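You operate a simulated robot arm through the tools that you are given. There is no shell and no other tool.

You are at the controls of a simulated robot arm. One attempt, no reset.

## Task
Wind the slack strip back onto the small coil.
Fine: before winding, sliding guide drawn open, core lever on HELD and brake switch on RUN; slide the guide shut again after. Where these are worked on the way, their far stop is far enough and under half their travel is too little: sliding guide.

It is judged by the outcome, as a careful person would: the job done as asked, and still so three seconds after it is handed in. It fails if anything else is knocked over, pushed out of place, dropped, spilled or broken.

## Robot
A 7-joint arm with a fingered hand, fixed in place. Base frame: the origin is on the floor under the middle of its stand, x ahead of it, y to its left, z up; the work surface is at about z = 0.84. Lengths are in m, angles in rad, forces in N, time in s.
It reaches about 1.228 m from its shoulder. Its first joint turns from -2.007 to 2.007 rad. Payload 5 kg.
The TCP is the grasp point between the finger pads, 0.032 m short of the fingertips. In the tool frame z runs along the fingers and y along their closing line. The gripper opens to 0.16 m; its body begins 0.089 m behind the TCP. The gripper is a hand of 4 fingers: y runs from the thumb to the fingers, the wrist lies at [0, 0, -0.267] in the tool frame.
Orientation is that of the tool frame in the base frame, as a unit quaternion [x, y, z, w]. With the fingers straight down and closing along the base's y, the tool's x points along the base's -x, its y along +y and its z along -z.

## Interface
- The arm moves only by the tool nudge_tool. Its argument "series" is a list of rows, each a list of 2 entries, a list of its own where there are three numbers: the shift along the tool's x, y, z in m, then the turn, a rotation vector about the tool's x, y, z in rad. In form: [[[x, y, z], [wx, wy, wz]], ...]. A call has 1 to 20 rows; each row is the pose to reach, as a shift and turn from the pose commanded when the call began, along the tool's axes at that moment. A row lasts 0.2 s, in which the tool goes at most 0.05 m and 0.15 rad; a call with a longer step from one row to the next is refused whole. A pose out of reach is approached as far as the arm can. The call stops where the force on the tool passes 40 N (or 10 N more than at its start, if that is more) or the arm is blocked; 0.2 s more then pass. In this call time passes only in rows, and 0.2 s behind the last. The reply holds the time, the measured pose of the TCP, the force on the tool along the base axes, the opening and the grip force, in the units named above and with some noise, with the torque about the TCP (base axes, N m) and any sound that the robot's microphone picked up.
- Cameras (640 x 400 px; columns grow to the right, rows downward): "scene" is fixed at [0.4022, -0.4984, 1.6098]; the picture's right is [0.94, -0.33, 0.00], its down [-0.20, -0.57, -0.80] and it looks along [0.26, 0.75, -0.61] (base axes); focal length 323 px, centre (320, 200). "wrist" rides on the gripper at [0.08, -0.004, -0.114] in the tool frame; the picture's right is [0.05, 1.00, 0.00], its down [-0.82, 0.04, -0.58] and it looks along [-0.58, 0.03, 0.82] (tool axes); focal length 265 px, centre (320, 200). There is no depth. A picture from a camera that has moved, and an enlarged one, comes with that camera's place and axes in the base frame and with its lens.
- grab_frame(camera): a new picture of that camera. The clock stands still meanwhile.
- move_column(by): slides the trunk up (or, below 0, down) by that many m; the arm rides with it, the base frame stays. It gives what a move gives, with no picture.
- move_fingers(finger1, finger2, finger3, thumb_bend): sets how far each is bent, from 0 (flat) to 1 (curled in); at 0.3 the hand is open as for a grip, at 0.7 the pads meet at the TCP. One left out holds its place. A second passes; each finger stops where it meets its share of the squeeze, and holds until it gets a number again. It is the only way to open and close the hand. It gives what a move gives, with no picture; readings hold the bend of each and the force on the fingers (four entries, about 0 where the hand has none), thumb and palm.
- close_up(camera, box): a new picture of the part [left, top, right, bottom] of that camera's present view, enlarged. The clock stands still meanwhile.
- job_done(): hands the job in; it is judged then, once.

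Nothing tells you positions but the pictures and the camera data. Unless the task says otherwise, let go and move clear before handing in.

The tools are called after "Request:" as name(argument=value, ...) on one line, values as JSON. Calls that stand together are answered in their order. nudge_tool: Moves the arm, as the interface text tells. Its arguments: {"type":"object","properties":{"series":{"type":"array","items":{"type":"array"}}},"required":["series"]} The other tools are called the same way: move_column (by) moves the trunk up or down; move_fingers (finger1, finger2, finger3, thumb_bend) moves the fingers one by one; grab_frame (camera) takes a picture; close_up (camera, box) takes an enlarged picture of a part of a camera's view; job_done () hands the job in.

At the start:

```text
clock: 0.0
ee_pos: [0.1864, 0.6894, 1.2224]
tcp_rot: [0.0, 1.0, 0.0, 0.001]
ft_force: [0.0, -0.3, -0.9]
moment: [0.03, -0.01, -0.02]
grip_width: 0.1597
grip_force: 0.0
shape: jaw
bend: [0.3, 0.3, 0.3, 0.3]
finger forces: [0.1, 0.0, 0.0, 0.0, 0.0, 0.0]
trunk travel left (down, up): [-0.625, 0.365]
```

scene: 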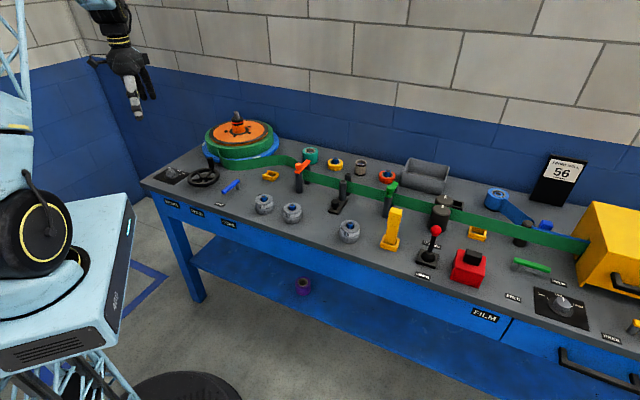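
wrist: 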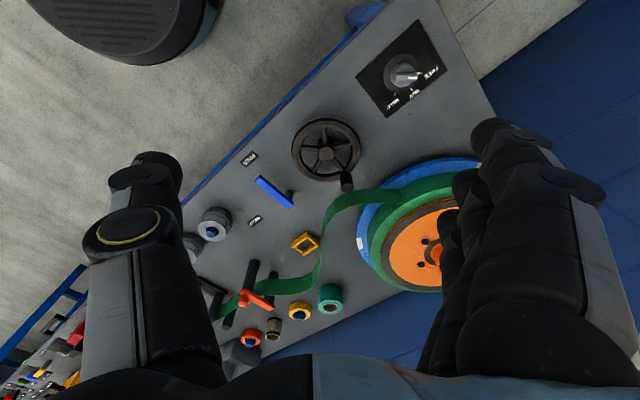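

I see a bench with a film/strip line: an orange/green coil at the left end with a hand crank and a knob panel beside it, and other controls along the bench. I will look closer at everything before moving.

Request:
close_up(camera="scene", box=[130, 90, 300, 250])

Request:
close_up(camera="scene", box=[250, 130, 450, 270])

Request:
close_up(camera="scene", box=[420, 150, 640, 350])

Request:
close_up(camera="wrist", box=[160, 0, 500, 360])

```text
2.50 times, centred on (215, 170) of scene
camera zoom: at [0.4022, -0.4984, 1.6098], right [0.94, -0.33, 0.0], down [-0.2, -0.57, -0.8], along [0.26, 0.75, -0.61], focal length 809 px, centre (582, 275)
```

zoom: 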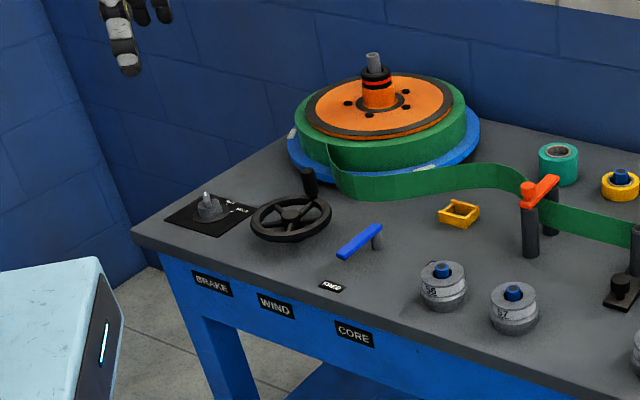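

```text
2.86 times, centred on (350, 200) of scene
camera zoom: at [0.4022, -0.4984, 1.6098], right [0.94, -0.33, 0.0], down [-0.2, -0.57, -0.8], along [0.26, 0.75, -0.61], focal length 924 px, centre (234, 200)
```

zoom: 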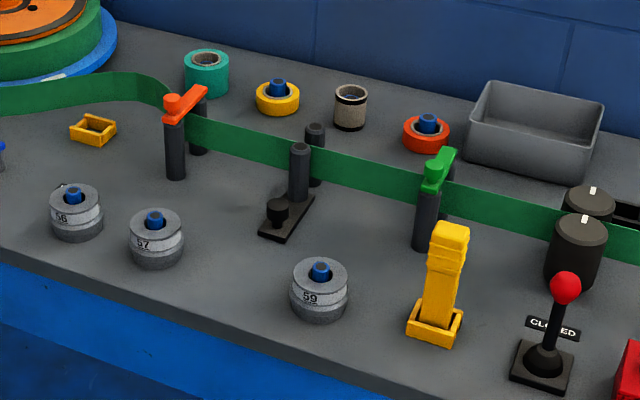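

```text
2.00 times, centred on (530, 250) of scene
camera zoom: at [0.4022, -0.4984, 1.6098], right [0.94, -0.33, 0.0], down [-0.2, -0.57, -0.8], along [0.26, 0.75, -0.61], focal length 647 px, centre (-100, 100)
```

zoom: 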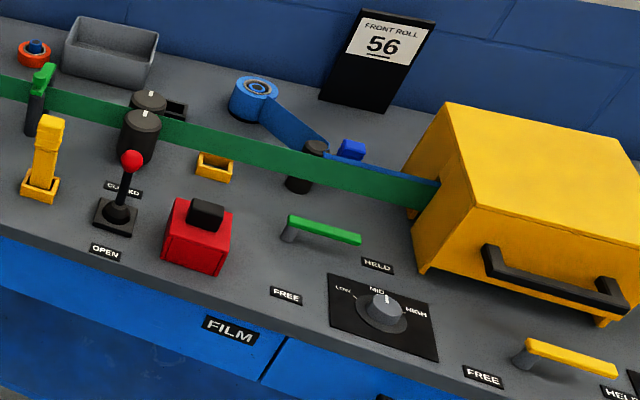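

```text
1.11 times, centred on (330, 180) of wrist
camera zoom: at [0.1067, 0.685, 1.3358], right [-0.05, 1.0, 0.0], down [0.81, 0.04, 0.58], along [0.58, 0.03, -0.82], focal length 295 px, centre (309, 222)
```

zoom: 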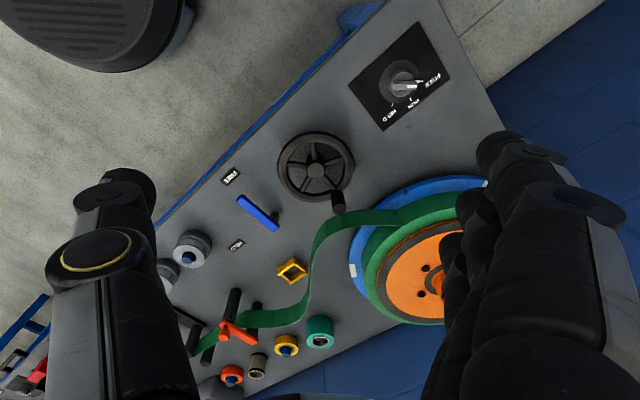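

The left end of the bench has BRAKE / WIND / CORE controls by the big orange/green coil. There is also a small blue coil further right, so I need to check which control set belongs to which coil. I'll zoom in on more details and then look at the right-hand side.

Request:
close_up(camera="wrist", box=[340, 10, 460, 120])

Request:
close_up(camera="wrist", box=[180, 110, 380, 260])

Request:
close_up(camera="scene", box=[460, 160, 600, 260])

Request:
close_up(camera="scene", box=[540, 280, 640, 400])

Request:
close_up(camera="scene", box=[160, 110, 300, 210])

Request:
close_up(camera="scene", box=[280, 150, 380, 230])

```text
3.64 times, centred on (400, 65) of wrist
camera zoom: at [0.1067, 0.685, 1.3358], right [-0.05, 1.0, 0.0], down [0.81, 0.04, 0.58], along [0.58, 0.03, -0.82], focal length 965 px, centre (29, 691)
```

zoom: 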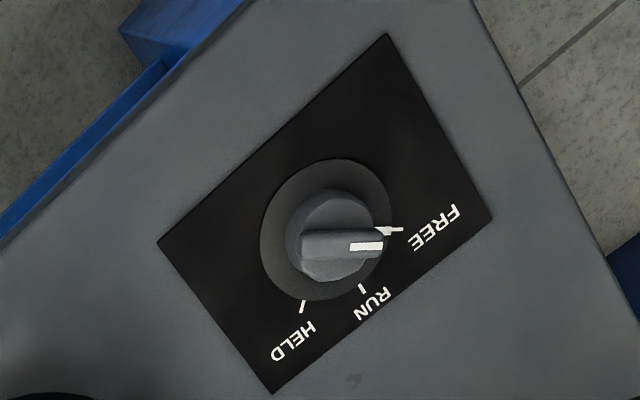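

```text
2.67 times, centred on (280, 185) of wrist
camera zoom: at [0.1067, 0.685, 1.3358], right [-0.05, 1.0, 0.0], down [0.81, 0.04, 0.58], along [0.58, 0.03, -0.82], focal length 708 px, centre (427, 240)
```

zoom: 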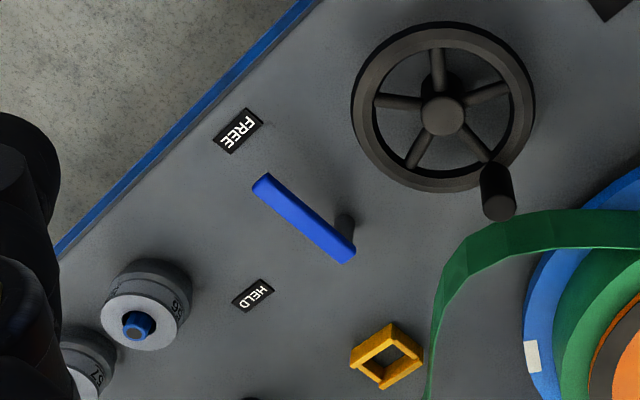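

```text
4.00 times, centred on (530, 210) of scene
camera zoom: at [0.4022, -0.4984, 1.6098], right [0.94, -0.33, 0.0], down [-0.2, -0.57, -0.8], along [0.26, 0.75, -0.61], focal length 1294 px, centre (-520, 160)
```

zoom: 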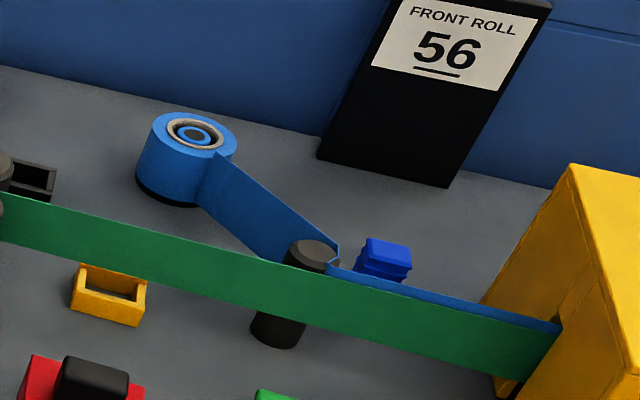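

```text
3.33 times, centred on (590, 340) of scene
camera zoom: at [0.4022, -0.4984, 1.6098], right [0.94, -0.33, 0.0], down [-0.2, -0.57, -0.8], along [0.26, 0.75, -0.61], focal length 1078 px, centre (-580, -267)
```

zoom: 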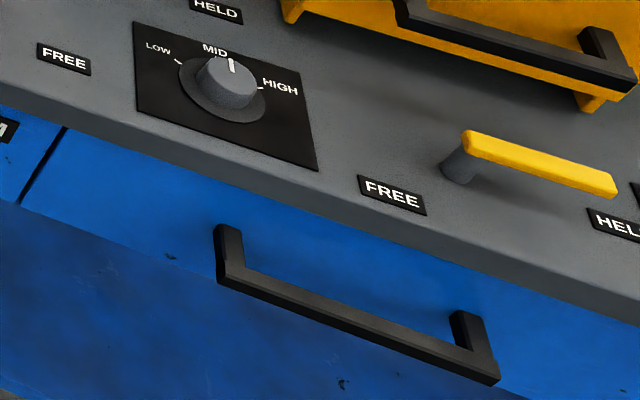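

```text
4.00 times, centred on (230, 160) of scene
camera zoom: at [0.4022, -0.4984, 1.6098], right [0.94, -0.33, 0.0], down [-0.2, -0.57, -0.8], along [0.26, 0.75, -0.61], focal length 1294 px, centre (680, 360)
```

zoom: 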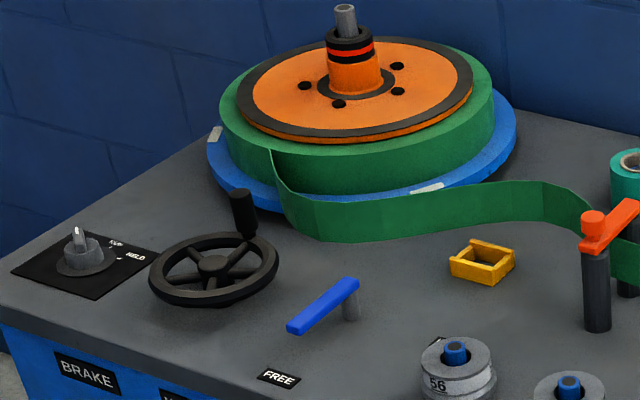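

```text
5.00 times, centred on (330, 190) of scene
camera zoom: at [0.4022, -0.4984, 1.6098], right [0.94, -0.33, 0.0], down [-0.2, -0.57, -0.8], along [0.26, 0.75, -0.61], focal length 1617 px, centre (270, 250)
```

zoom: 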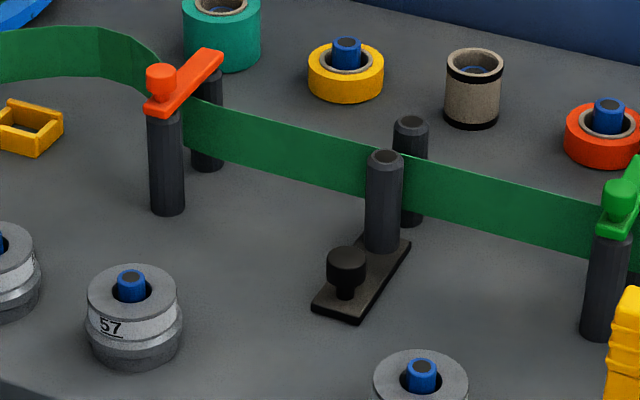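

Brake knob on the left is on FREE, and the blue core lever sits between FREE and HELD marks. I'll now move the hand along the bench, well above it, to see the right-hand end.

Request:
nudge_tool(series=[[[-0.03, -0.03, -0.01], [0, 0, 0]], [[-0.06, -0.06, -0.02], [0, 0, 0]], [[-0.09, -0.09, -0.03], [0, 0, 0]], [[-0.12, -0.12, -0.04], [0, 0, 0]], [[-0.15, -0.15, -0.05], [0, 0, 0]], [[-0.18, -0.18, -0.06], [0, 0, 0]], [[-0.21, -0.21, -0.07], [0, 0, 0]], [[-0.24, -0.24, -0.08], [0, 0, 0]], [[-0.26, -0.275, -0.09], [0, 0, 0]], [[-0.28, -0.31, -0.1], [0, 0, 0]], [[-0.3, -0.345, -0.1], [0, 0, 0]], [[-0.32, -0.38, -0.1], [0, 0, 0]], [[-0.34, -0.415, -0.1], [0, 0, 0]], [[-0.36, -0.45, -0.1], [0, 0, 0]], [[-0.37, -0.49, -0.1], [0, 0, 0]], [[-0.38, -0.53, -0.1], [0, 0, 0]], [[-0.39, -0.57, -0.1], [0, 0, 0]], [[-0.4, -0.61, -0.1], [0, 0, 0]], [[-0.4, -0.65, -0.1], [0, 0, 0]], [[-0.4, -0.69, -0.1], [0, 0, 0]]])

Request:
grab_frame(camera="wrist")

Request:
grab_frame(camera="scene")

```text
clock: 4.2
ee_pos: [0.5862, -0.0014, 1.3236]
tcp_rot: [0.0, 1.0, 0.0, 0.001]
ft_force: [0.0, 0.4, -0.3]
moment: [0.0, -0.03, 0.01]
grip_width: 0.1599
grip_force: 0.0
shape: jaw
bend: [0.3, 0.3, 0.3, 0.3]
finger forces: [0.0, 0.0, 0.0, 0.1, 0.0, 0.0]
trunk travel left (down, up): [-0.625, 0.365]
```

```text
taken
camera wrist: at [0.5083, -0.0057, 1.4373], right [-0.05, 1.0, 0.0], down [0.81, 0.04, 0.58], along [0.58, 0.03, -0.82], focal length 265 px, centre (320, 200)
```

wrist: 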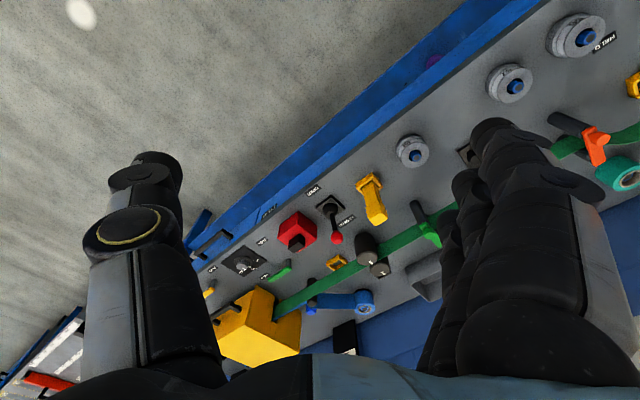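

```text
taken
```

scene: 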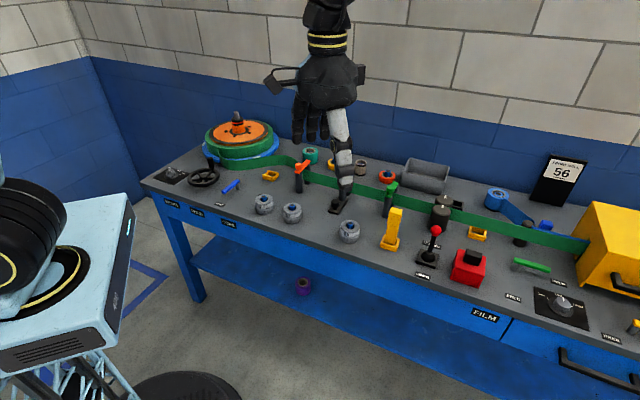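

The hand blocks part of the view but the path is clear. I'll carry on to the right so I can see the far end of the bench.

Request:
nudge_tool(series=[[[0, -0.04, -0.01], [0, 0, 0]], [[0, -0.08, -0.02], [0, 0.05, 0]], [[0, -0.12, -0.03], [0, 0.1, 0]], [[0, -0.16, -0.04], [0, 0.15, 0]], [[0, -0.2, -0.05], [0, 0.2, 0]], [[0, -0.24, -0.06], [0, 0.25, 0]], [[0, -0.28, -0.07], [0, 0.3, 0]], [[0.0, -0.32, -0.08], [0, 0.35, 0]], [[0.0, -0.36, -0.08], [0, 0.4, 0]], [[0.0, -0.4, -0.08], [0, 0.4, 0]], [[0.0, -0.44, -0.08], [0, 0.4, 0]]])

Request:
grab_frame(camera="wrist")

```text
clock: 6.6
ee_pos: [0.584, -0.4423, 1.4047]
tcp_rot: [0.0, 0.98, 0.001, -0.198]
ft_force: [-0.5, 0.6, -0.9]
moment: [0.04, 0.0, -0.01]
grip_width: 0.1598
grip_force: 0.1
shape: jaw
bend: [0.3, 0.3, 0.3, 0.3]
finger forces: [0.0, 0.0, 0.0, 0.0, 0.0, 0.0]
trunk travel left (down, up): [-0.625, 0.365]
```

```text
taken
camera wrist: at [0.5559, -0.4469, 1.5398], right [-0.05, 1.0, 0.02], down [0.98, 0.04, 0.21], along [0.21, 0.03, -0.98], focal length 265 px, centre (320, 200)
```

wrist: 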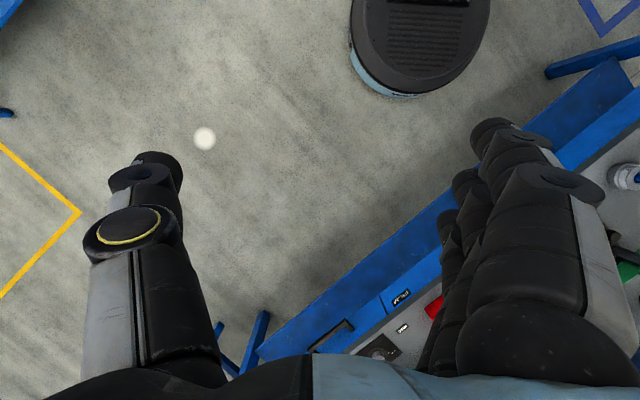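

That tilt went the wrong way (looking down at the floor). I'll tilt the opposite way to look out over the right end of the bench.

Request:
nudge_tool(series=[[[0, 0, 0], [0, -0.14, 0]], [[0, 0, 0], [0, -0.28, 0]], [[0, 0, 0], [0, -0.42, 0]], [[0, 0, 0], [0, -0.56, 0]], [[0, 0, 0], [0, -0.7, 0]], [[0, 0, 0], [0, -0.8, 0]]])

Request:
grab_frame(camera="wrist")

```text
clock: 8.0
ee_pos: [0.5852, -0.4417, 1.4037]
tcp_rot: [0.001, 0.98, -0.001, 0.2]
ft_force: [0.6, 0.7, 0.4]
moment: [-0.02, 0.03, 0.0]
grip_width: 0.1599
grip_force: 0.1
shape: jaw
bend: [0.3, 0.3, 0.3, 0.3]
finger forces: [0.1, 0.0, 0.1, 0.0, 0.0, 0.0]
trunk travel left (down, up): [-0.625, 0.365]
```

```text
taken
camera wrist: at [0.468, -0.4453, 1.4762], right [-0.05, 1.0, -0.02], down [0.52, 0.04, 0.85], along [0.85, 0.03, -0.52], focal length 265 px, centre (320, 200)
```

wrist: 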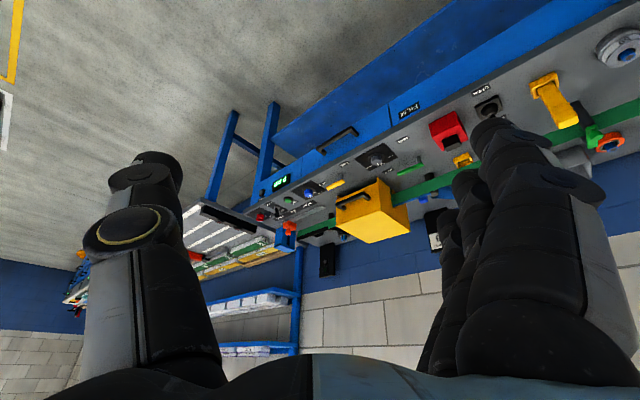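

Request:
close_up(camera="wrist", box=[240, 120, 460, 280])

Request:
close_up(camera="wrist", box=[180, 190, 300, 290])

```text
2.50 times, centred on (350, 200) of wrist
camera zoom: at [0.468, -0.4453, 1.4762], right [-0.05, 1.0, -0.02], down [0.52, 0.04, 0.85], along [0.85, 0.03, -0.52], focal length 664 px, centre (245, 200)
```

zoom: 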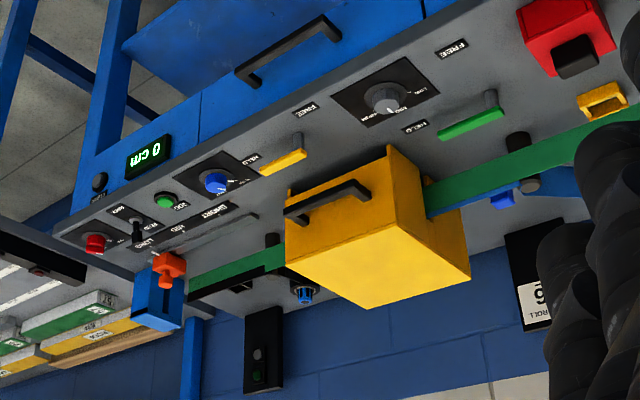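

```text
4.00 times, centred on (240, 240) of wrist
camera zoom: at [0.468, -0.4453, 1.4762], right [-0.05, 1.0, -0.02], down [0.52, 0.04, 0.85], along [0.85, 0.03, -0.52], focal length 1062 px, centre (640, 40)
```

zoom: 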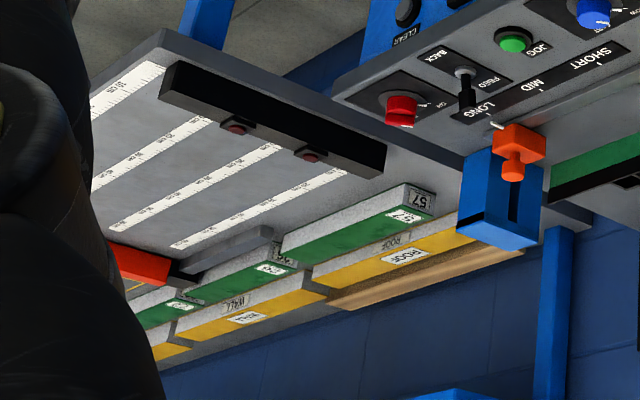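

The right end holds only the cutting/length controls; the only WIND wheel and the visibly slack strip belong to the orange-hubbed coil on the left. The sliding guide looks to be the black plate with knob and roller mid-bench. I'll level the hand again and come back to look at that guide.

Request:
nudge_tool(series=[[[0.004, 0.04, 0.003], [0, 0.1, 0]], [[0.008, 0.08, 0.006], [0, 0.2, 0]], [[0.012, 0.12, 0.009], [0, 0.3, 0]], [[0.016, 0.16, 0.012], [0, 0.4, 0]], [[0.02, 0.2, 0.015], [0, 0.4, 0]], [[0.024, 0.24, 0.018], [0, 0.4, 0]], [[0.028, 0.28, 0.021], [0, 0.4, 0]], [[0.032, 0.32, 0.024], [0, 0.4, 0]], [[0.036, 0.36, 0.027], [0, 0.4, 0]], [[0.04, 0.4, 0.03], [0, 0.4, 0]], [[0.044, 0.44, 0.033], [0, 0.4, 0]], [[0.048, 0.48, 0.036], [0, 0.4, 0]], [[0.052, 0.52, 0.037], [0, 0.4, 0]], [[0.054, 0.54, 0.037], [0, 0.4, 0]]])

```text
clock: 11.0
ee_pos: [0.5503, 0.0976, 1.3464]
tcp_rot: [0.0, 1.0, 0.0, 0.001]
ft_force: [0.6, 0.3, 0.3]
moment: [-0.01, -0.01, 0.0]
grip_width: 0.1599
grip_force: 0.1
shape: jaw
bend: [0.3, 0.3, 0.3, 0.3]
finger forces: [0.0, 0.0, 0.0, 0.0, 0.0, 0.0]
trunk travel left (down, up): [-0.625, 0.365]
```

The hand is level again. Now I'll turn it square to the bench and drop a little to look at the guide.

Request:
nudge_tool(series=[[[-0.007, 0.017, 0.024], [0, 0, -0.131]], [[-0.015, 0.033, 0.049], [0, 0, -0.262]], [[-0.022, 0.05, 0.073], [0, 0, -0.393]], [[-0.03, 0.067, 0.097], [0, 0, -0.524]], [[-0.037, 0.083, 0.122], [0, 0, -0.655]], [[-0.045, 0.1, 0.146], [0, 0, -0.785]]])

Request:
grab_frame(camera="wrist")

Request:
grab_frame(camera="scene")

```text
clock: 12.4
ee_pos: [0.5952, 0.1993, 1.2019]
tcp_rot: [-0.384, 0.923, 0.0, 0.0]
ft_force: [0.1, -0.4, -0.1]
moment: [0.01, 0.04, -0.03]
grip_width: 0.16
grip_force: 0.0
shape: jaw
bend: [0.3, 0.3, 0.3, 0.3]
finger forces: [0.1, 0.0, 0.0, 0.1, 0.0, 0.0]
trunk travel left (down, up): [-0.625, 0.365]
```

```text
taken
camera wrist: at [0.5427, 0.1408, 1.3148], right [-0.74, 0.67, 0.0], down [0.55, 0.61, 0.58], along [0.39, 0.43, -0.82], focal length 265 px, centre (320, 200)
```

wrist: 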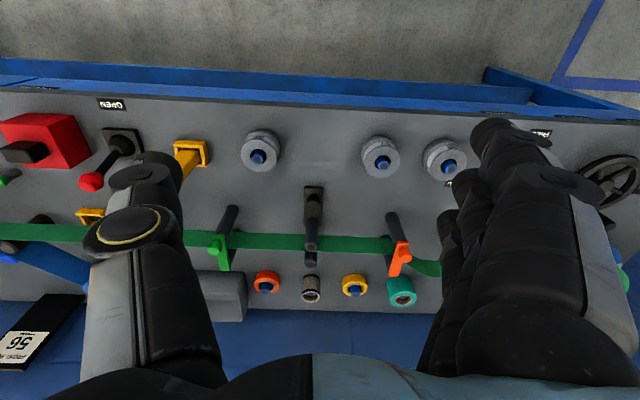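

```text
taken
```

scene: 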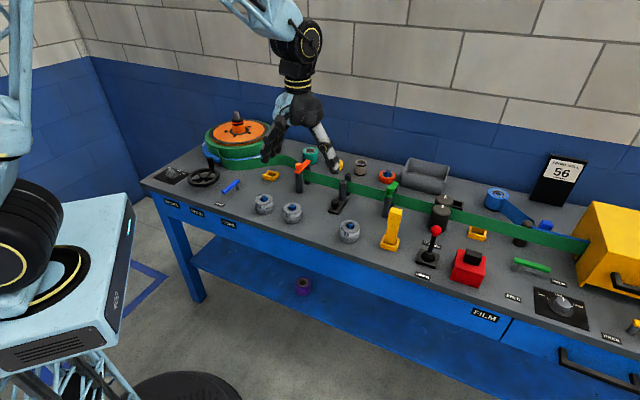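

Request:
close_up(camera="wrist", box=[190, 160, 430, 310])

Request:
close_up(camera="wrist", box=[270, 170, 350, 280])

Request:
close_up(camera="scene", box=[230, 60, 390, 220])

```text
2.67 times, centred on (310, 235) of wrist
camera zoom: at [0.5427, 0.1408, 1.3148], right [-0.74, 0.67, 0.0], down [0.55, 0.61, 0.58], along [0.39, 0.43, -0.82], focal length 708 px, centre (347, 107)
```

zoom: 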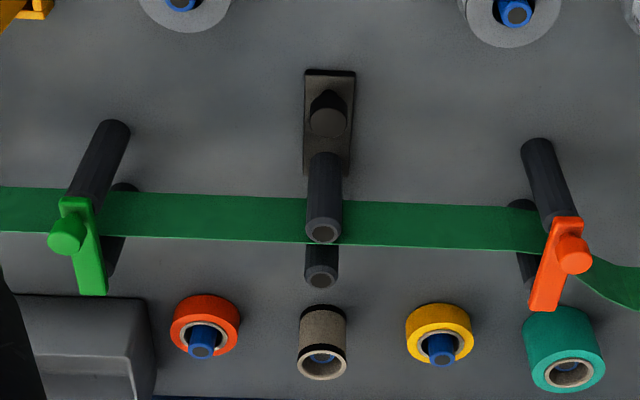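

```text
3.64 times, centred on (310, 225) of wrist
camera zoom: at [0.5427, 0.1408, 1.3148], right [-0.74, 0.67, 0.0], down [0.55, 0.61, 0.58], along [0.39, 0.43, -0.82], focal length 965 px, centre (356, 109)
```

zoom: 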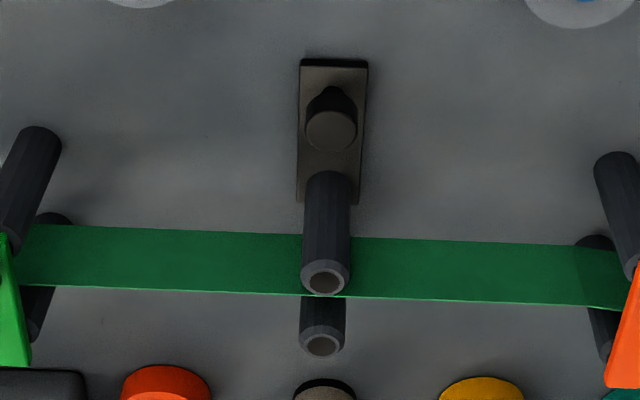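

```text
2.50 times, centred on (310, 140) of scene
camera zoom: at [0.4022, -0.4984, 1.6098], right [0.94, -0.33, 0.0], down [-0.2, -0.57, -0.8], along [0.26, 0.75, -0.61], focal length 809 px, centre (345, 350)
```

zoom: 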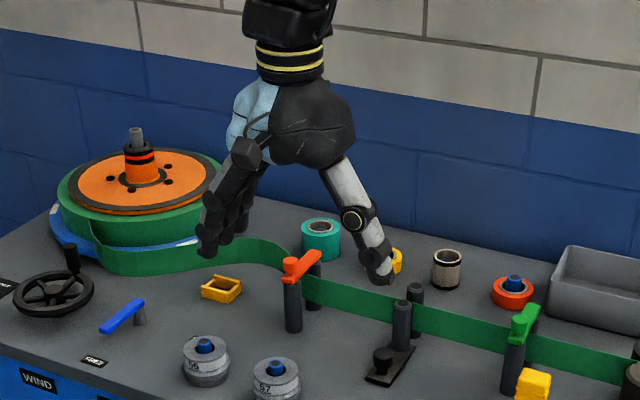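

The guide is the black plate with a knob (about x 0.768, y 0.370, top near z 0.88) and roller just in front of the strip, so it is shut; opening means pulling it toward the robot. I'll bring the open hand above the knob.

Request:
nudge_tool(series=[[[-0.035, 0, 0.025], [0, 0, 0]], [[-0.07, 0, 0.05], [0, 0, 0]], [[-0.105, 0, 0.075], [0, 0, 0]], [[-0.14, 0, 0.1], [0, 0, 0]], [[-0.175, -0.001, 0.125], [0, 0, 0]], [[-0.21, -0.002, 0.15], [0, 0, 0]], [[-0.243, -0.002, 0.175], [0, 0, 0]], [[-0.243, -0.002, 0.2], [0, 0, 0]]])

Request:
grab_frame(camera="wrist")

Request:
close_up(camera="scene", box=[260, 80, 440, 240])

```text
clock: 14.2
ee_pos: [0.7721, 0.3723, 1.0001]
tcp_rot: [-0.382, 0.924, 0.0, 0.002]
ft_force: [0.3, -0.4, 0.5]
moment: [0.0, -0.03, -0.03]
grip_width: 0.1598
grip_force: 0.1
shape: jaw
bend: [0.3, 0.3, 0.3, 0.3]
finger forces: [0.1, 0.1, 0.0, 0.1, 0.1, 0.1]
trunk travel left (down, up): [-0.625, 0.365]
```

```text
taken
camera wrist: at [0.719, 0.3124, 1.114], right [-0.74, 0.67, 0.0], down [0.55, 0.61, 0.58], along [0.39, 0.43, -0.82], focal length 265 px, centre (320, 200)
```

wrist: 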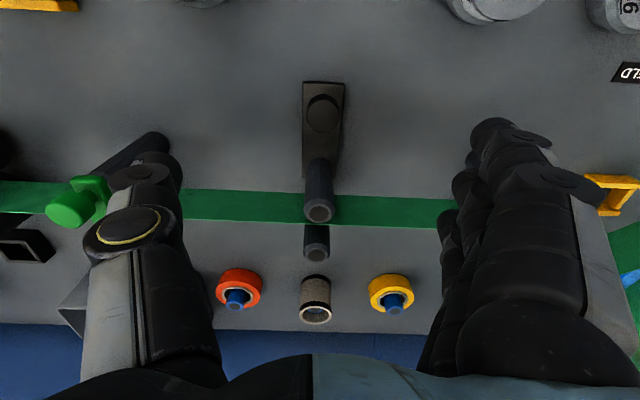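

```text
2.50 times, centred on (350, 160) of scene
camera zoom: at [0.4022, -0.4984, 1.6098], right [0.94, -0.33, 0.0], down [-0.2, -0.57, -0.8], along [0.26, 0.75, -0.61], focal length 809 px, centre (245, 300)
```

zoom: 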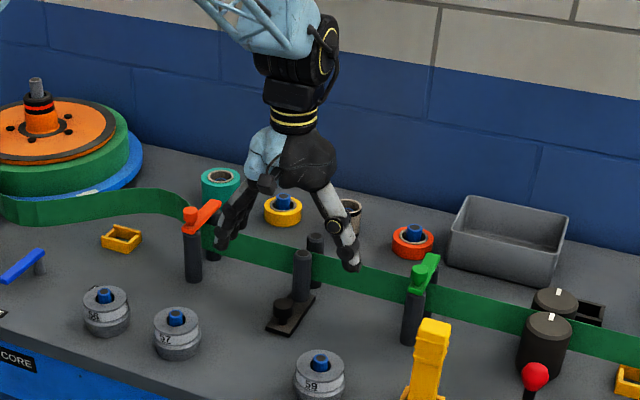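

The knob lies right under the hand. I'll pre-bend the fingers a bit to narrow the hand, then descend.

Request:
move_fingers(finger1=0.45, finger2=0.45, finger3=0.45, thumb_bend=0.45)

Request:
nudge_tool(series=[[[0.003, 0.001, 0.03], [0, 0, 0]], [[0.006, 0.001, 0.06], [0, 0, 0]], [[0.006, 0.001, 0.08], [0, 0, 0]]])

Request:
grab_frame(camera="wrist")

Request:
close_up(camera="scene", box=[290, 120, 400, 230])

```text
clock: 15.2
ee_pos: [0.7708, 0.3717, 1.0006]
tcp_rot: [-0.382, 0.924, 0.0, 0.001]
ft_force: [-0.2, 0.5, 0.1]
moment: [-0.02, -0.03, -0.02]
grip_width: 0.1122
grip_force: 0.2
shape: fingers
bend: [0.45, 0.45, 0.45, 0.45]
finger forces: [0.0, 0.0, 0.0, 0.0, 0.0, 0.0]
trunk travel left (down, up): [-0.625, 0.365]
```

```text
clock: 16.0
ee_pos: [0.7653, 0.3659, 0.9225]
tcp_rot: [-0.383, 0.924, -0.001, 0.001]
ft_force: [-0.1, 0.2, 0.4]
moment: [0.03, 0.03, 0.01]
grip_width: 0.1122
grip_force: 0.0
shape: fingers
bend: [0.45, 0.45, 0.45, 0.45]
finger forces: [0.0, 0.1, 0.1, 0.0, 0.1, 0.0]
trunk travel left (down, up): [-0.625, 0.365]
```

```text
taken
camera wrist: at [0.7123, 0.3064, 1.036], right [-0.74, 0.67, 0.0], down [0.55, 0.61, 0.58], along [0.39, 0.43, -0.82], focal length 265 px, centre (320, 200)
```

wrist: 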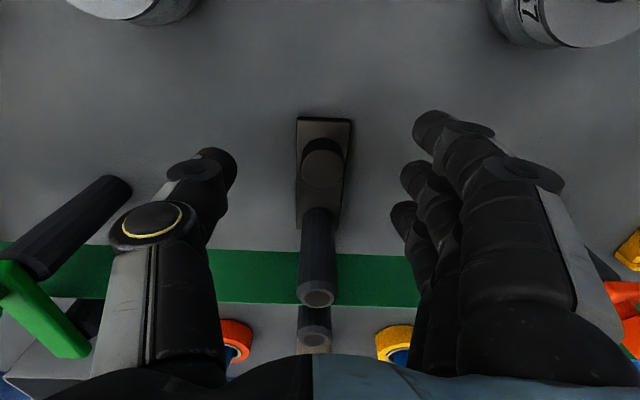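

```text
3.64 times, centred on (345, 175) of scene
camera zoom: at [0.4022, -0.4984, 1.6098], right [0.94, -0.33, 0.0], down [-0.2, -0.57, -0.8], along [0.26, 0.75, -0.61], focal length 1176 px, centre (229, 291)
```

zoom: 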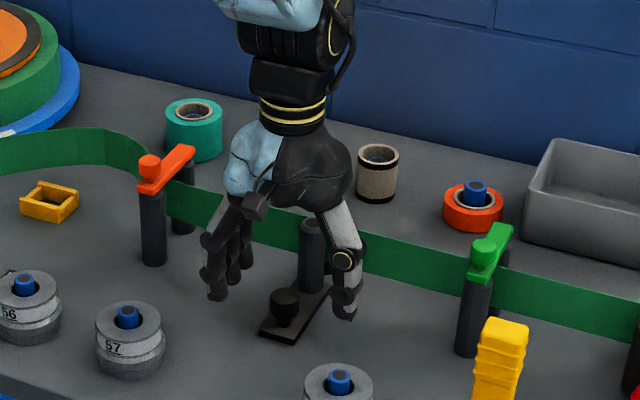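

The knob is centred between thumb and fingers. I'll descend the last few centimetres and close on it.

Request:
nudge_tool(series=[[[0, 0, 0.015], [0, 0, 0]], [[0, 0, 0.03], [0, 0, 0]]])

Request:
grab_frame(camera="wrist")

Request:
close_up(camera="scene", box=[290, 120, 400, 230])

```text
clock: 16.6
ee_pos: [0.7633, 0.3678, 0.8929]
tcp_rot: [-0.383, 0.924, 0.0, 0.0]
ft_force: [0.3, 0.7, 1.1]
moment: [0.0, -0.01, 0.03]
grip_width: 0.1122
grip_force: 0.1
shape: fingers
bend: [0.45, 0.45, 0.45, 0.45]
finger forces: [0.1, 0.0, 0.0, 0.1, 0.0, 0.0]
trunk travel left (down, up): [-0.625, 0.365]
```

```text
taken
camera wrist: at [0.7121, 0.3069, 1.0052], right [-0.74, 0.67, 0.0], down [0.55, 0.61, 0.58], along [0.39, 0.43, -0.82], focal length 265 px, centre (320, 200)
```

wrist: 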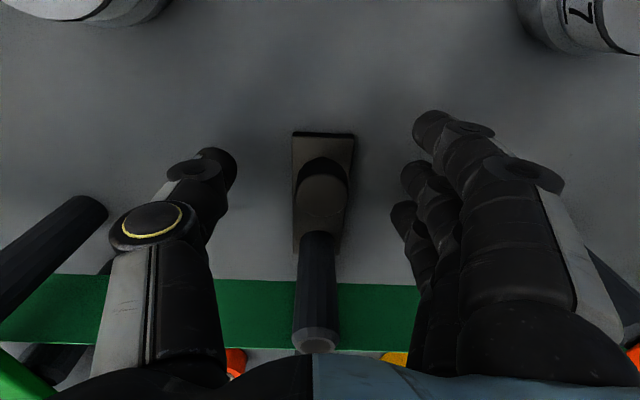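

```text
3.64 times, centred on (345, 175) of scene
camera zoom: at [0.4022, -0.4984, 1.6098], right [0.94, -0.33, 0.0], down [-0.2, -0.57, -0.8], along [0.26, 0.75, -0.61], focal length 1176 px, centre (229, 291)
```

zoom: 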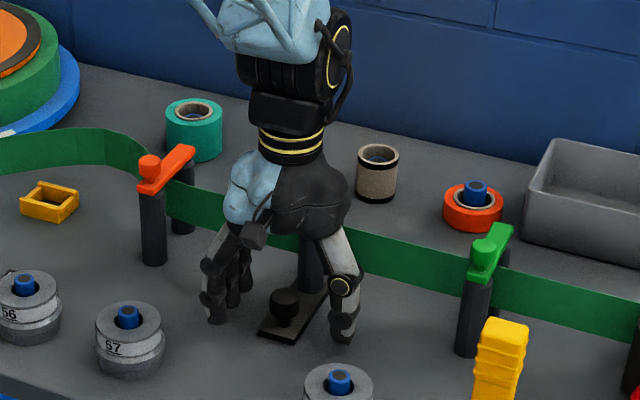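

Hand straddles the knob. Closing the fingers on it.

Request:
move_fingers(finger1=0.72, finger2=0.72, finger3=0.72, thumb_bend=0.72)

Request:
grab_frame(camera="wrist")

```text
clock: 17.6
ee_pos: [0.7643, 0.3657, 0.8919]
tcp_rot: [-0.383, 0.924, 0.0, 0.0]
ft_force: [1.5, -2.2, -5.6]
moment: [0.0, 0.0, -0.03]
grip_width: 0.0273
grip_force: 10.5
shape: fingers
bend: [0.72, 0.64, 0.72, 0.67]
finger forces: [0.0, 8.9, 0.0, 0.0, 12.2, 0.0]
trunk travel left (down, up): [-0.625, 0.365]
```

```text
taken
camera wrist: at [0.7123, 0.3063, 1.0052], right [-0.74, 0.67, 0.0], down [0.55, 0.61, 0.58], along [0.39, 0.43, -0.82], focal length 265 px, centre (320, 200)
```

wrist: 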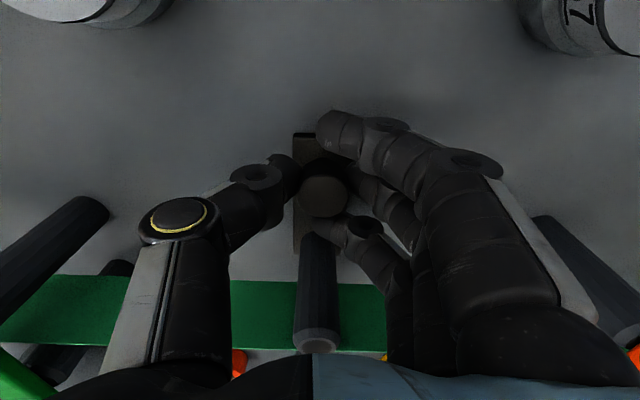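

The middle finger and thumb grip the knob with the outer fingers wrapped around it. Now I'll draw the guide toward the robot, gently.

Request:
nudge_tool(series=[[[0.006, 0, 0], [0, 0, 0]], [[0.012, 0, 0], [0, 0, 0]], [[0.018, 0, 0], [0, 0, 0]], [[0.024, 0, 0], [0, 0, 0]], [[0.03, 0, 0], [0, 0, 0]]])

Request:
grab_frame(camera="wrist")

Request:
close_up(camera="scene", box=[290, 120, 400, 230])

```text
clock: 18.8
ee_pos: [0.7478, 0.349, 0.8925]
tcp_rot: [-0.384, 0.923, 0.001, 0.004]
ft_force: [32.8, 24.9, -2.5]
moment: [0.44, -0.58, -0.24]
grip_width: 0.0266
grip_force: 26.4
shape: fingers
bend: [0.72, 0.65, 0.72, 0.68]
finger forces: [0.0, 5.9, 36.6, 0.0, 9.4, 0.1]
trunk travel left (down, up): [-0.625, 0.365]
```

```text
taken
camera wrist: at [0.6945, 0.2892, 1.0054], right [-0.74, 0.67, 0.0], down [0.54, 0.6, 0.58], along [0.39, 0.43, -0.81], focal length 265 px, centre (320, 200)
```

wrist: 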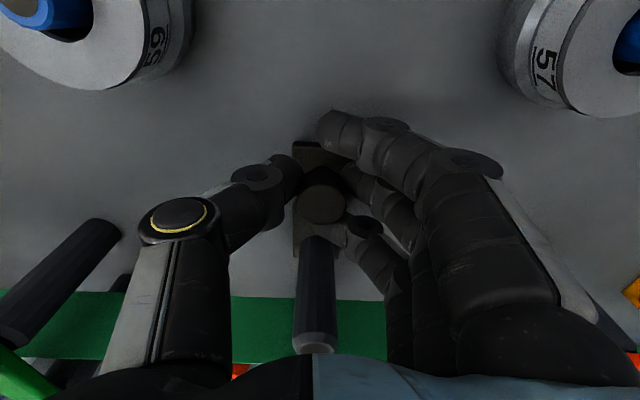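

```text
3.64 times, centred on (345, 175) of scene
camera zoom: at [0.4022, -0.4984, 1.6098], right [0.94, -0.33, 0.0], down [-0.2, -0.57, -0.8], along [0.26, 0.75, -0.61], focal length 1176 px, centre (229, 291)
```

zoom: 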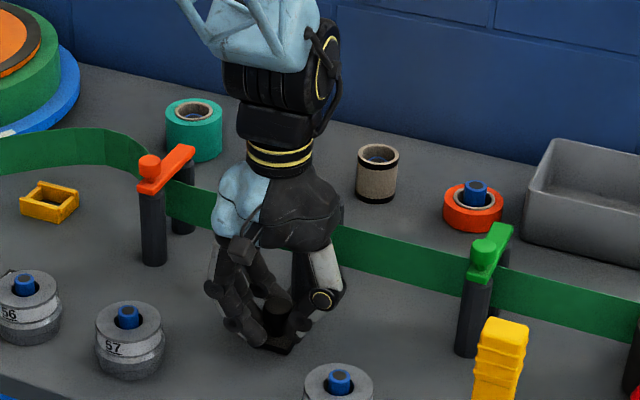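

The guide came about 2.3 cm and then the force rose to ~40 N, which looks like its stop. I'll relax the pull slightly and check whether it stays put.

Request:
nudge_tool(series=[[[-0.003, 0, 0], [0, 0, 0]], [[-0.006, 0, 0], [0, 0, 0]]])

Request:
nudge_tool(series=[[[0.002, 0, 0], [0, 0, 0]], [[0.004, 0, 0], [0, 0, 0]]])

```text
clock: 19.4
ee_pos: [0.747, 0.3495, 0.8921]
tcp_rot: [-0.383, 0.924, -0.001, 0.0]
ft_force: [23.4, 19.5, 8.7]
moment: [0.49, -0.5, -0.16]
grip_width: 0.0266
grip_force: 25.3
shape: fingers
bend: [0.72, 0.65, 0.72, 0.68]
finger forces: [0.0, 7.7, 31.0, 0.1, 11.8, 0.0]
trunk travel left (down, up): [-0.625, 0.365]
```

```text
clock: 20.0
ee_pos: [0.7471, 0.3477, 0.8925]
tcp_rot: [-0.382, 0.924, 0.001, 0.003]
ft_force: [10.4, 10.3, -6.5]
moment: [0.2, -0.15, -0.1]
grip_width: 0.026
grip_force: 20.0
shape: fingers
bend: [0.72, 0.64, 0.72, 0.68]
finger forces: [0.1, 9.1, 20.7, 0.1, 10.1, 0.0]
trunk travel left (down, up): [-0.625, 0.365]
stopped in row 2: the force on the tool passed its limit at 43 N (the readings are from after the stop); the commanded pose is now the measured one
```

It holds firm there. I'll open the fingers and lift straight up a bit to look at how far the guide has moved from the strip.

Request:
move_fingers(finger1=0.45, finger2=0.45, finger3=0.45, thumb_bend=0.45)

Request:
nudge_tool(series=[[[0, 0, -0.03], [0, 0, 0]], [[0, 0, -0.06], [0, 0, 0]], [[0, 0, -0.1], [0, 0, 0]], [[0, 0, -0.14], [0, 0, 0]]])

Request:
grab_frame(camera="wrist")

Request:
close_up(camera="scene", box=[280, 150, 380, 230])

```text
clock: 21.0
ee_pos: [0.7453, 0.3481, 0.8948]
tcp_rot: [-0.382, 0.924, 0.0, 0.004]
ft_force: [-0.1, 0.5, 0.2]
moment: [0.0, 0.01, 0.02]
grip_width: 0.1104
grip_force: 0.1
shape: fingers
bend: [0.45, 0.45, 0.45, 0.45]
finger forces: [0.1, 0.0, 0.0, 0.0, 0.1, 0.1]
trunk travel left (down, up): [-0.625, 0.365]
```

```text
clock: 22.0
ee_pos: [0.745, 0.3465, 1.0336]
tcp_rot: [-0.383, 0.924, 0.001, 0.003]
ft_force: [-0.7, -0.1, -0.4]
moment: [0.0, -0.06, -0.04]
grip_width: 0.1104
grip_force: 0.1
shape: fingers
bend: [0.45, 0.45, 0.45, 0.45]
finger forces: [0.0, 0.0, 0.1, 0.0, 0.0, 0.0]
trunk travel left (down, up): [-0.625, 0.365]
```

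```text
taken
camera wrist: at [0.6925, 0.2861, 1.1465], right [-0.74, 0.67, 0.0], down [0.54, 0.6, 0.58], along [0.39, 0.43, -0.81], focal length 265 px, centre (320, 200)
```

wrist: 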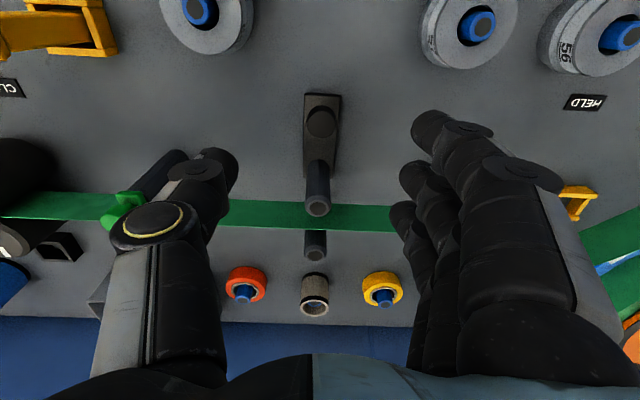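

```text
5.00 times, centred on (330, 190) of scene
camera zoom: at [0.4022, -0.4984, 1.6098], right [0.94, -0.33, 0.0], down [-0.2, -0.57, -0.8], along [0.26, 0.75, -0.61], focal length 1617 px, centre (270, 250)
```

zoom: 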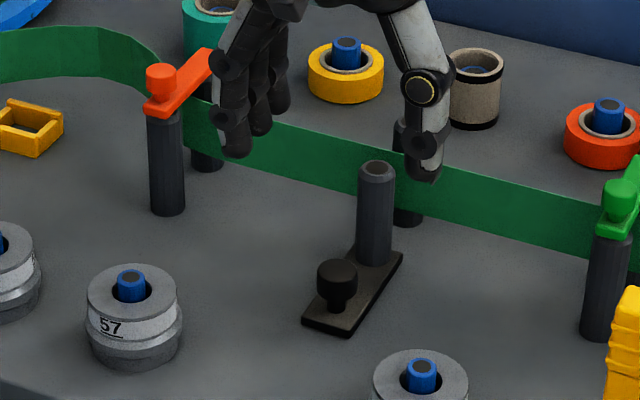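

The guide's roller has clearly moved off the strip, by roughly 2 cm. I want to be sure that's its stop, so I'll re-grip it and pull in small steps while watching force and position.

Request:
nudge_tool(series=[[[-0.003, 0, 0.04], [0, 0, 0]], [[-0.005, 0, 0.08], [0, 0, 0]], [[-0.005, 0, 0.12], [0, 0, 0]], [[-0.005, 0, 0.143], [0, 0, 0]]])

Request:
move_fingers(finger1=0.72, finger2=0.72, finger3=0.72, thumb_bend=0.72)

Request:
grab_frame(camera="wrist")

```text
clock: 23.0
ee_pos: [0.7502, 0.3506, 0.8905]
tcp_rot: [-0.383, 0.924, 0.0, 0.002]
ft_force: [0.2, 0.1, -0.5]
moment: [-0.01, 0.02, -0.01]
grip_width: 0.1105
grip_force: 0.0
shape: fingers
bend: [0.45, 0.45, 0.45, 0.45]
finger forces: [0.0, 0.1, 0.1, 0.0, 0.0, 0.1]
trunk travel left (down, up): [-0.625, 0.365]
```

```text
clock: 24.0
ee_pos: [0.7493, 0.3499, 0.8914]
tcp_rot: [-0.382, 0.924, 0.0, 0.003]
ft_force: [-2.1, -1.8, -7.4]
moment: [-0.04, 0.08, 0.04]
grip_width: 0.026
grip_force: 12.0
shape: fingers
bend: [0.72, 0.63, 0.71, 0.68]
finger forces: [0.1, 10.0, 2.4, 0.1, 10.8, 0.0]
trunk travel left (down, up): [-0.625, 0.365]
```

```text
taken
camera wrist: at [0.6973, 0.2897, 1.0035], right [-0.74, 0.67, 0.0], down [0.54, 0.6, 0.58], along [0.39, 0.43, -0.81], focal length 265 px, centre (320, 200)
```

wrist: 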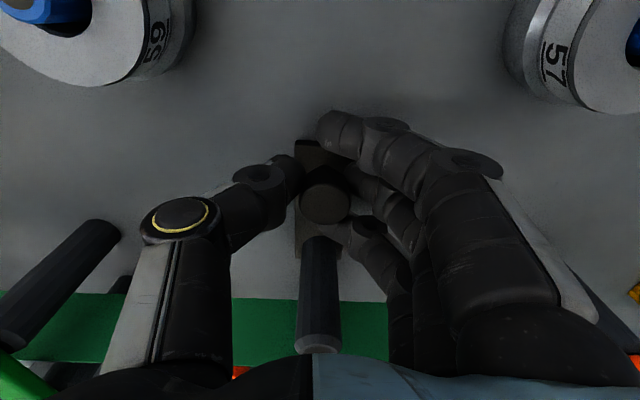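

Request:
nudge_tool(series=[[[0.002, 0, 0], [0, 0, 0]], [[0.004, 0, 0], [0, 0, 0]]])

Request:
nudge_tool(series=[[[0.001, 0, 0], [0, 0, 0]], [[0.002, 0, 0], [0, 0, 0]]])

Request:
nudge_tool(series=[[[0.001, 0, 0], [0, 0, 0]], [[0.002, 0, 0], [0, 0, 0]]])

```text
clock: 24.6
ee_pos: [0.7489, 0.3492, 0.8918]
tcp_rot: [-0.383, 0.924, 0.0, 0.004]
ft_force: [9.5, 5.9, -11.4]
moment: [0.1, -0.14, -0.07]
grip_width: 0.0259
grip_force: 11.2
shape: fingers
bend: [0.72, 0.63, 0.71, 0.68]
finger forces: [0.0, 6.7, 7.6, 0.0, 9.2, 0.1]
trunk travel left (down, up): [-0.625, 0.365]
```

```text
clock: 25.2
ee_pos: [0.7475, 0.3476, 0.8915]
tcp_rot: [-0.383, 0.924, 0.0, 0.005]
ft_force: [17.6, 12.7, -4.7]
moment: [0.18, -0.37, -0.15]
grip_width: 0.026
grip_force: 16.5
shape: fingers
bend: [0.72, 0.64, 0.71, 0.68]
finger forces: [0.0, 6.1, 17.4, 0.1, 9.9, 0.0]
trunk travel left (down, up): [-0.625, 0.365]
```

```text
clock: 25.8
ee_pos: [0.7465, 0.3506, 0.89]
tcp_rot: [-0.383, 0.924, 0.002, 0.004]
ft_force: [30.3, 22.3, -0.5]
moment: [0.46, -0.66, -0.23]
grip_width: 0.026
grip_force: 24.1
shape: fingers
bend: [0.72, 0.65, 0.71, 0.68]
finger forces: [0.0, 5.6, 31.4, 0.0, 10.9, 0.0]
trunk travel left (down, up): [-0.625, 0.365]
```

Force climbs while the position does not change: the guide is firmly at its far (open) stop. I'll release it, lift away and look at the blue core lever.

Request:
nudge_tool(series=[[[-0.003, 0, 0], [0, 0, 0]], [[-0.006, 0, 0], [0, 0, 0]]])

Request:
move_fingers(finger1=0.45, finger2=0.45, finger3=0.45, thumb_bend=0.45)

Request:
nudge_tool(series=[[[0, 0, -0.03], [0, 0, 0]], [[0, 0, -0.06], [0, 0, 0]], [[0, 0, -0.1], [0, 0, 0]], [[0, 0, -0.14], [0, 0, 0]], [[0.02, 0.03, -0.17], [0, 0, 0]], [[0.04, 0.06, -0.19], [0, 0, 0]], [[0.06, 0.1, -0.2], [0, 0, 0]], [[0.08, 0.14, -0.2], [0, 0, 0]], [[0.1, 0.18, -0.2], [0, 0, 0]], [[0.12, 0.22, -0.2], [0, 0, 0]], [[0.13, 0.26, -0.2], [0, 0, 0]], [[0.13, 0.3, -0.2], [0, 0, 0]]])

Request:
grab_frame(camera="wrist")

Request:
grab_frame(camera="scene")

```text
clock: 26.4
ee_pos: [0.7475, 0.3487, 0.8895]
tcp_rot: [-0.382, 0.924, 0.0, 0.002]
ft_force: [10.2, 8.7, 7.2]
moment: [0.23, -0.29, -0.11]
grip_width: 0.0259
grip_force: 21.3
shape: fingers
bend: [0.72, 0.65, 0.72, 0.68]
finger forces: [0.0, 8.4, 19.2, 0.1, 14.3, 0.0]
trunk travel left (down, up): [-0.625, 0.365]
```

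```text
clock: 27.4
ee_pos: [0.7479, 0.3508, 0.8902]
tcp_rot: [-0.383, 0.924, 0.0, 0.003]
ft_force: [0.3, 0.0, -0.2]
moment: [0.03, 0.01, -0.02]
grip_width: 0.1104
grip_force: 0.1
shape: fingers
bend: [0.45, 0.45, 0.45, 0.45]
finger forces: [0.0, 0.0, 0.0, 0.0, 0.0, 0.1]
trunk travel left (down, up): [-0.625, 0.365]
```

```text
clock: 30.0
ee_pos: [0.4418, 0.4699, 1.09]
tcp_rot: [-0.382, 0.924, 0.001, 0.003]
ft_force: [-0.2, 1.2, 0.2]
moment: [-0.03, 0.01, -0.01]
grip_width: 0.1107
grip_force: 0.0
shape: fingers
bend: [0.45, 0.45, 0.45, 0.45]
finger forces: [0.0, 0.1, 0.1, 0.1, 0.0, 0.1]
trunk travel left (down, up): [-0.625, 0.365]
```

```text
taken
camera wrist: at [0.3898, 0.4092, 1.2032], right [-0.74, 0.67, 0.0], down [0.54, 0.6, 0.58], along [0.39, 0.43, -0.81], focal length 265 px, centre (320, 200)
```

wrist: 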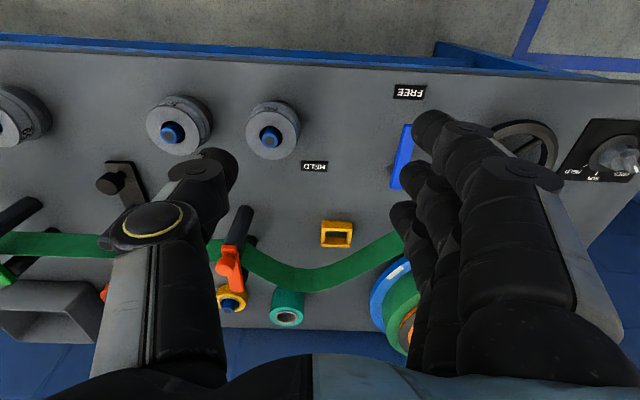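

```text
taken
```

scene: 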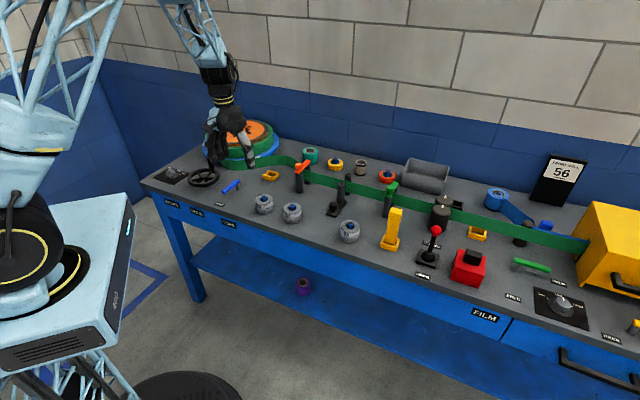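

I'm above the CORE area. I'll try a pointing shape of the hand here, at a safe height, and shift slightly left for a clear view of the lever.

Request:
nudge_tool(series=[[[0, 0.03, 0], [0, 0, 0]], [[0.0, 0.06, 0], [0, 0, 0]], [[0, 0.09, 0], [0, 0, 0]]])

Request:
move_fingers(finger1=1.0, finger2=0.6, finger3=1.0, thumb_bend=0.3)

Request:
grab_frame(camera="wrist")

Request:
close_up(camera="scene", box=[150, 70, 310, 220])

```text
clock: 30.8
ee_pos: [0.3801, 0.5331, 1.0881]
tcp_rot: [-0.382, 0.924, 0.0, 0.002]
ft_force: [-0.1, -0.2, 0.4]
moment: [-0.02, -0.04, 0.04]
grip_width: 0.1109
grip_force: 0.0
shape: fingers
bend: [0.45, 0.45, 0.45, 0.45]
finger forces: [0.0, 0.0, 0.0, 0.0, 0.0, 0.1]
trunk travel left (down, up): [-0.625, 0.365]
```

```text
clock: 31.8
ee_pos: [0.3801, 0.5318, 1.0887]
tcp_rot: [-0.383, 0.924, 0.0, 0.003]
ft_force: [-0.3, -0.2, -0.3]
moment: [0.06, 0.0, 0.03]
grip_width: 0.0779
grip_force: 0.0
shape: fingers
bend: [1.0, 0.6, 1.0, 0.3]
finger forces: [0.0, 0.0, 0.0, 0.0, 0.1, 0.0]
trunk travel left (down, up): [-0.625, 0.365]
```

```text
taken
camera wrist: at [0.327, 0.4729, 1.2013], right [-0.74, 0.67, 0.0], down [0.54, 0.6, 0.58], along [0.39, 0.43, -0.81], focal length 265 px, centre (320, 200)
```

wrist: 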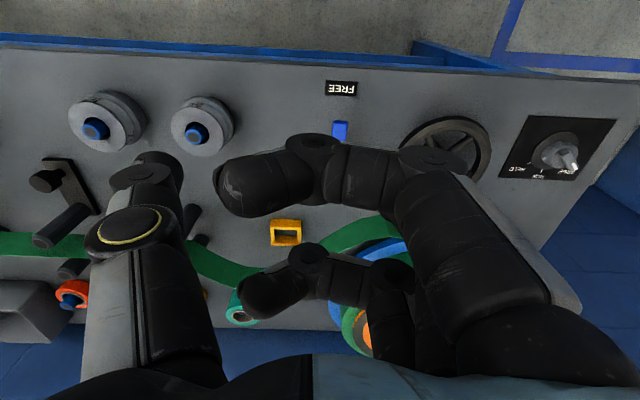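

```text
2.67 times, centred on (230, 145) of scene
camera zoom: at [0.4022, -0.4984, 1.6098], right [0.94, -0.33, 0.0], down [-0.2, -0.57, -0.8], along [0.26, 0.75, -0.61], focal length 862 px, centre (560, 347)
```

zoom: 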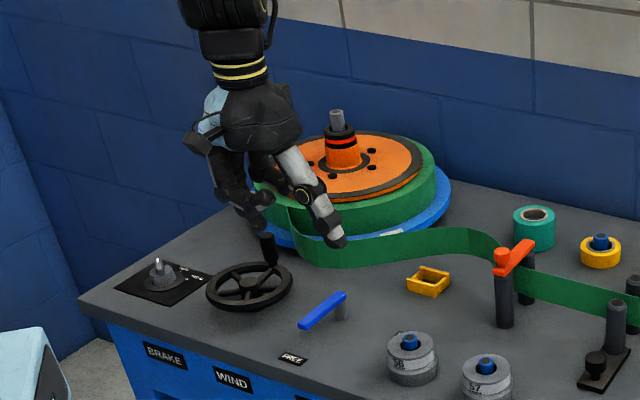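

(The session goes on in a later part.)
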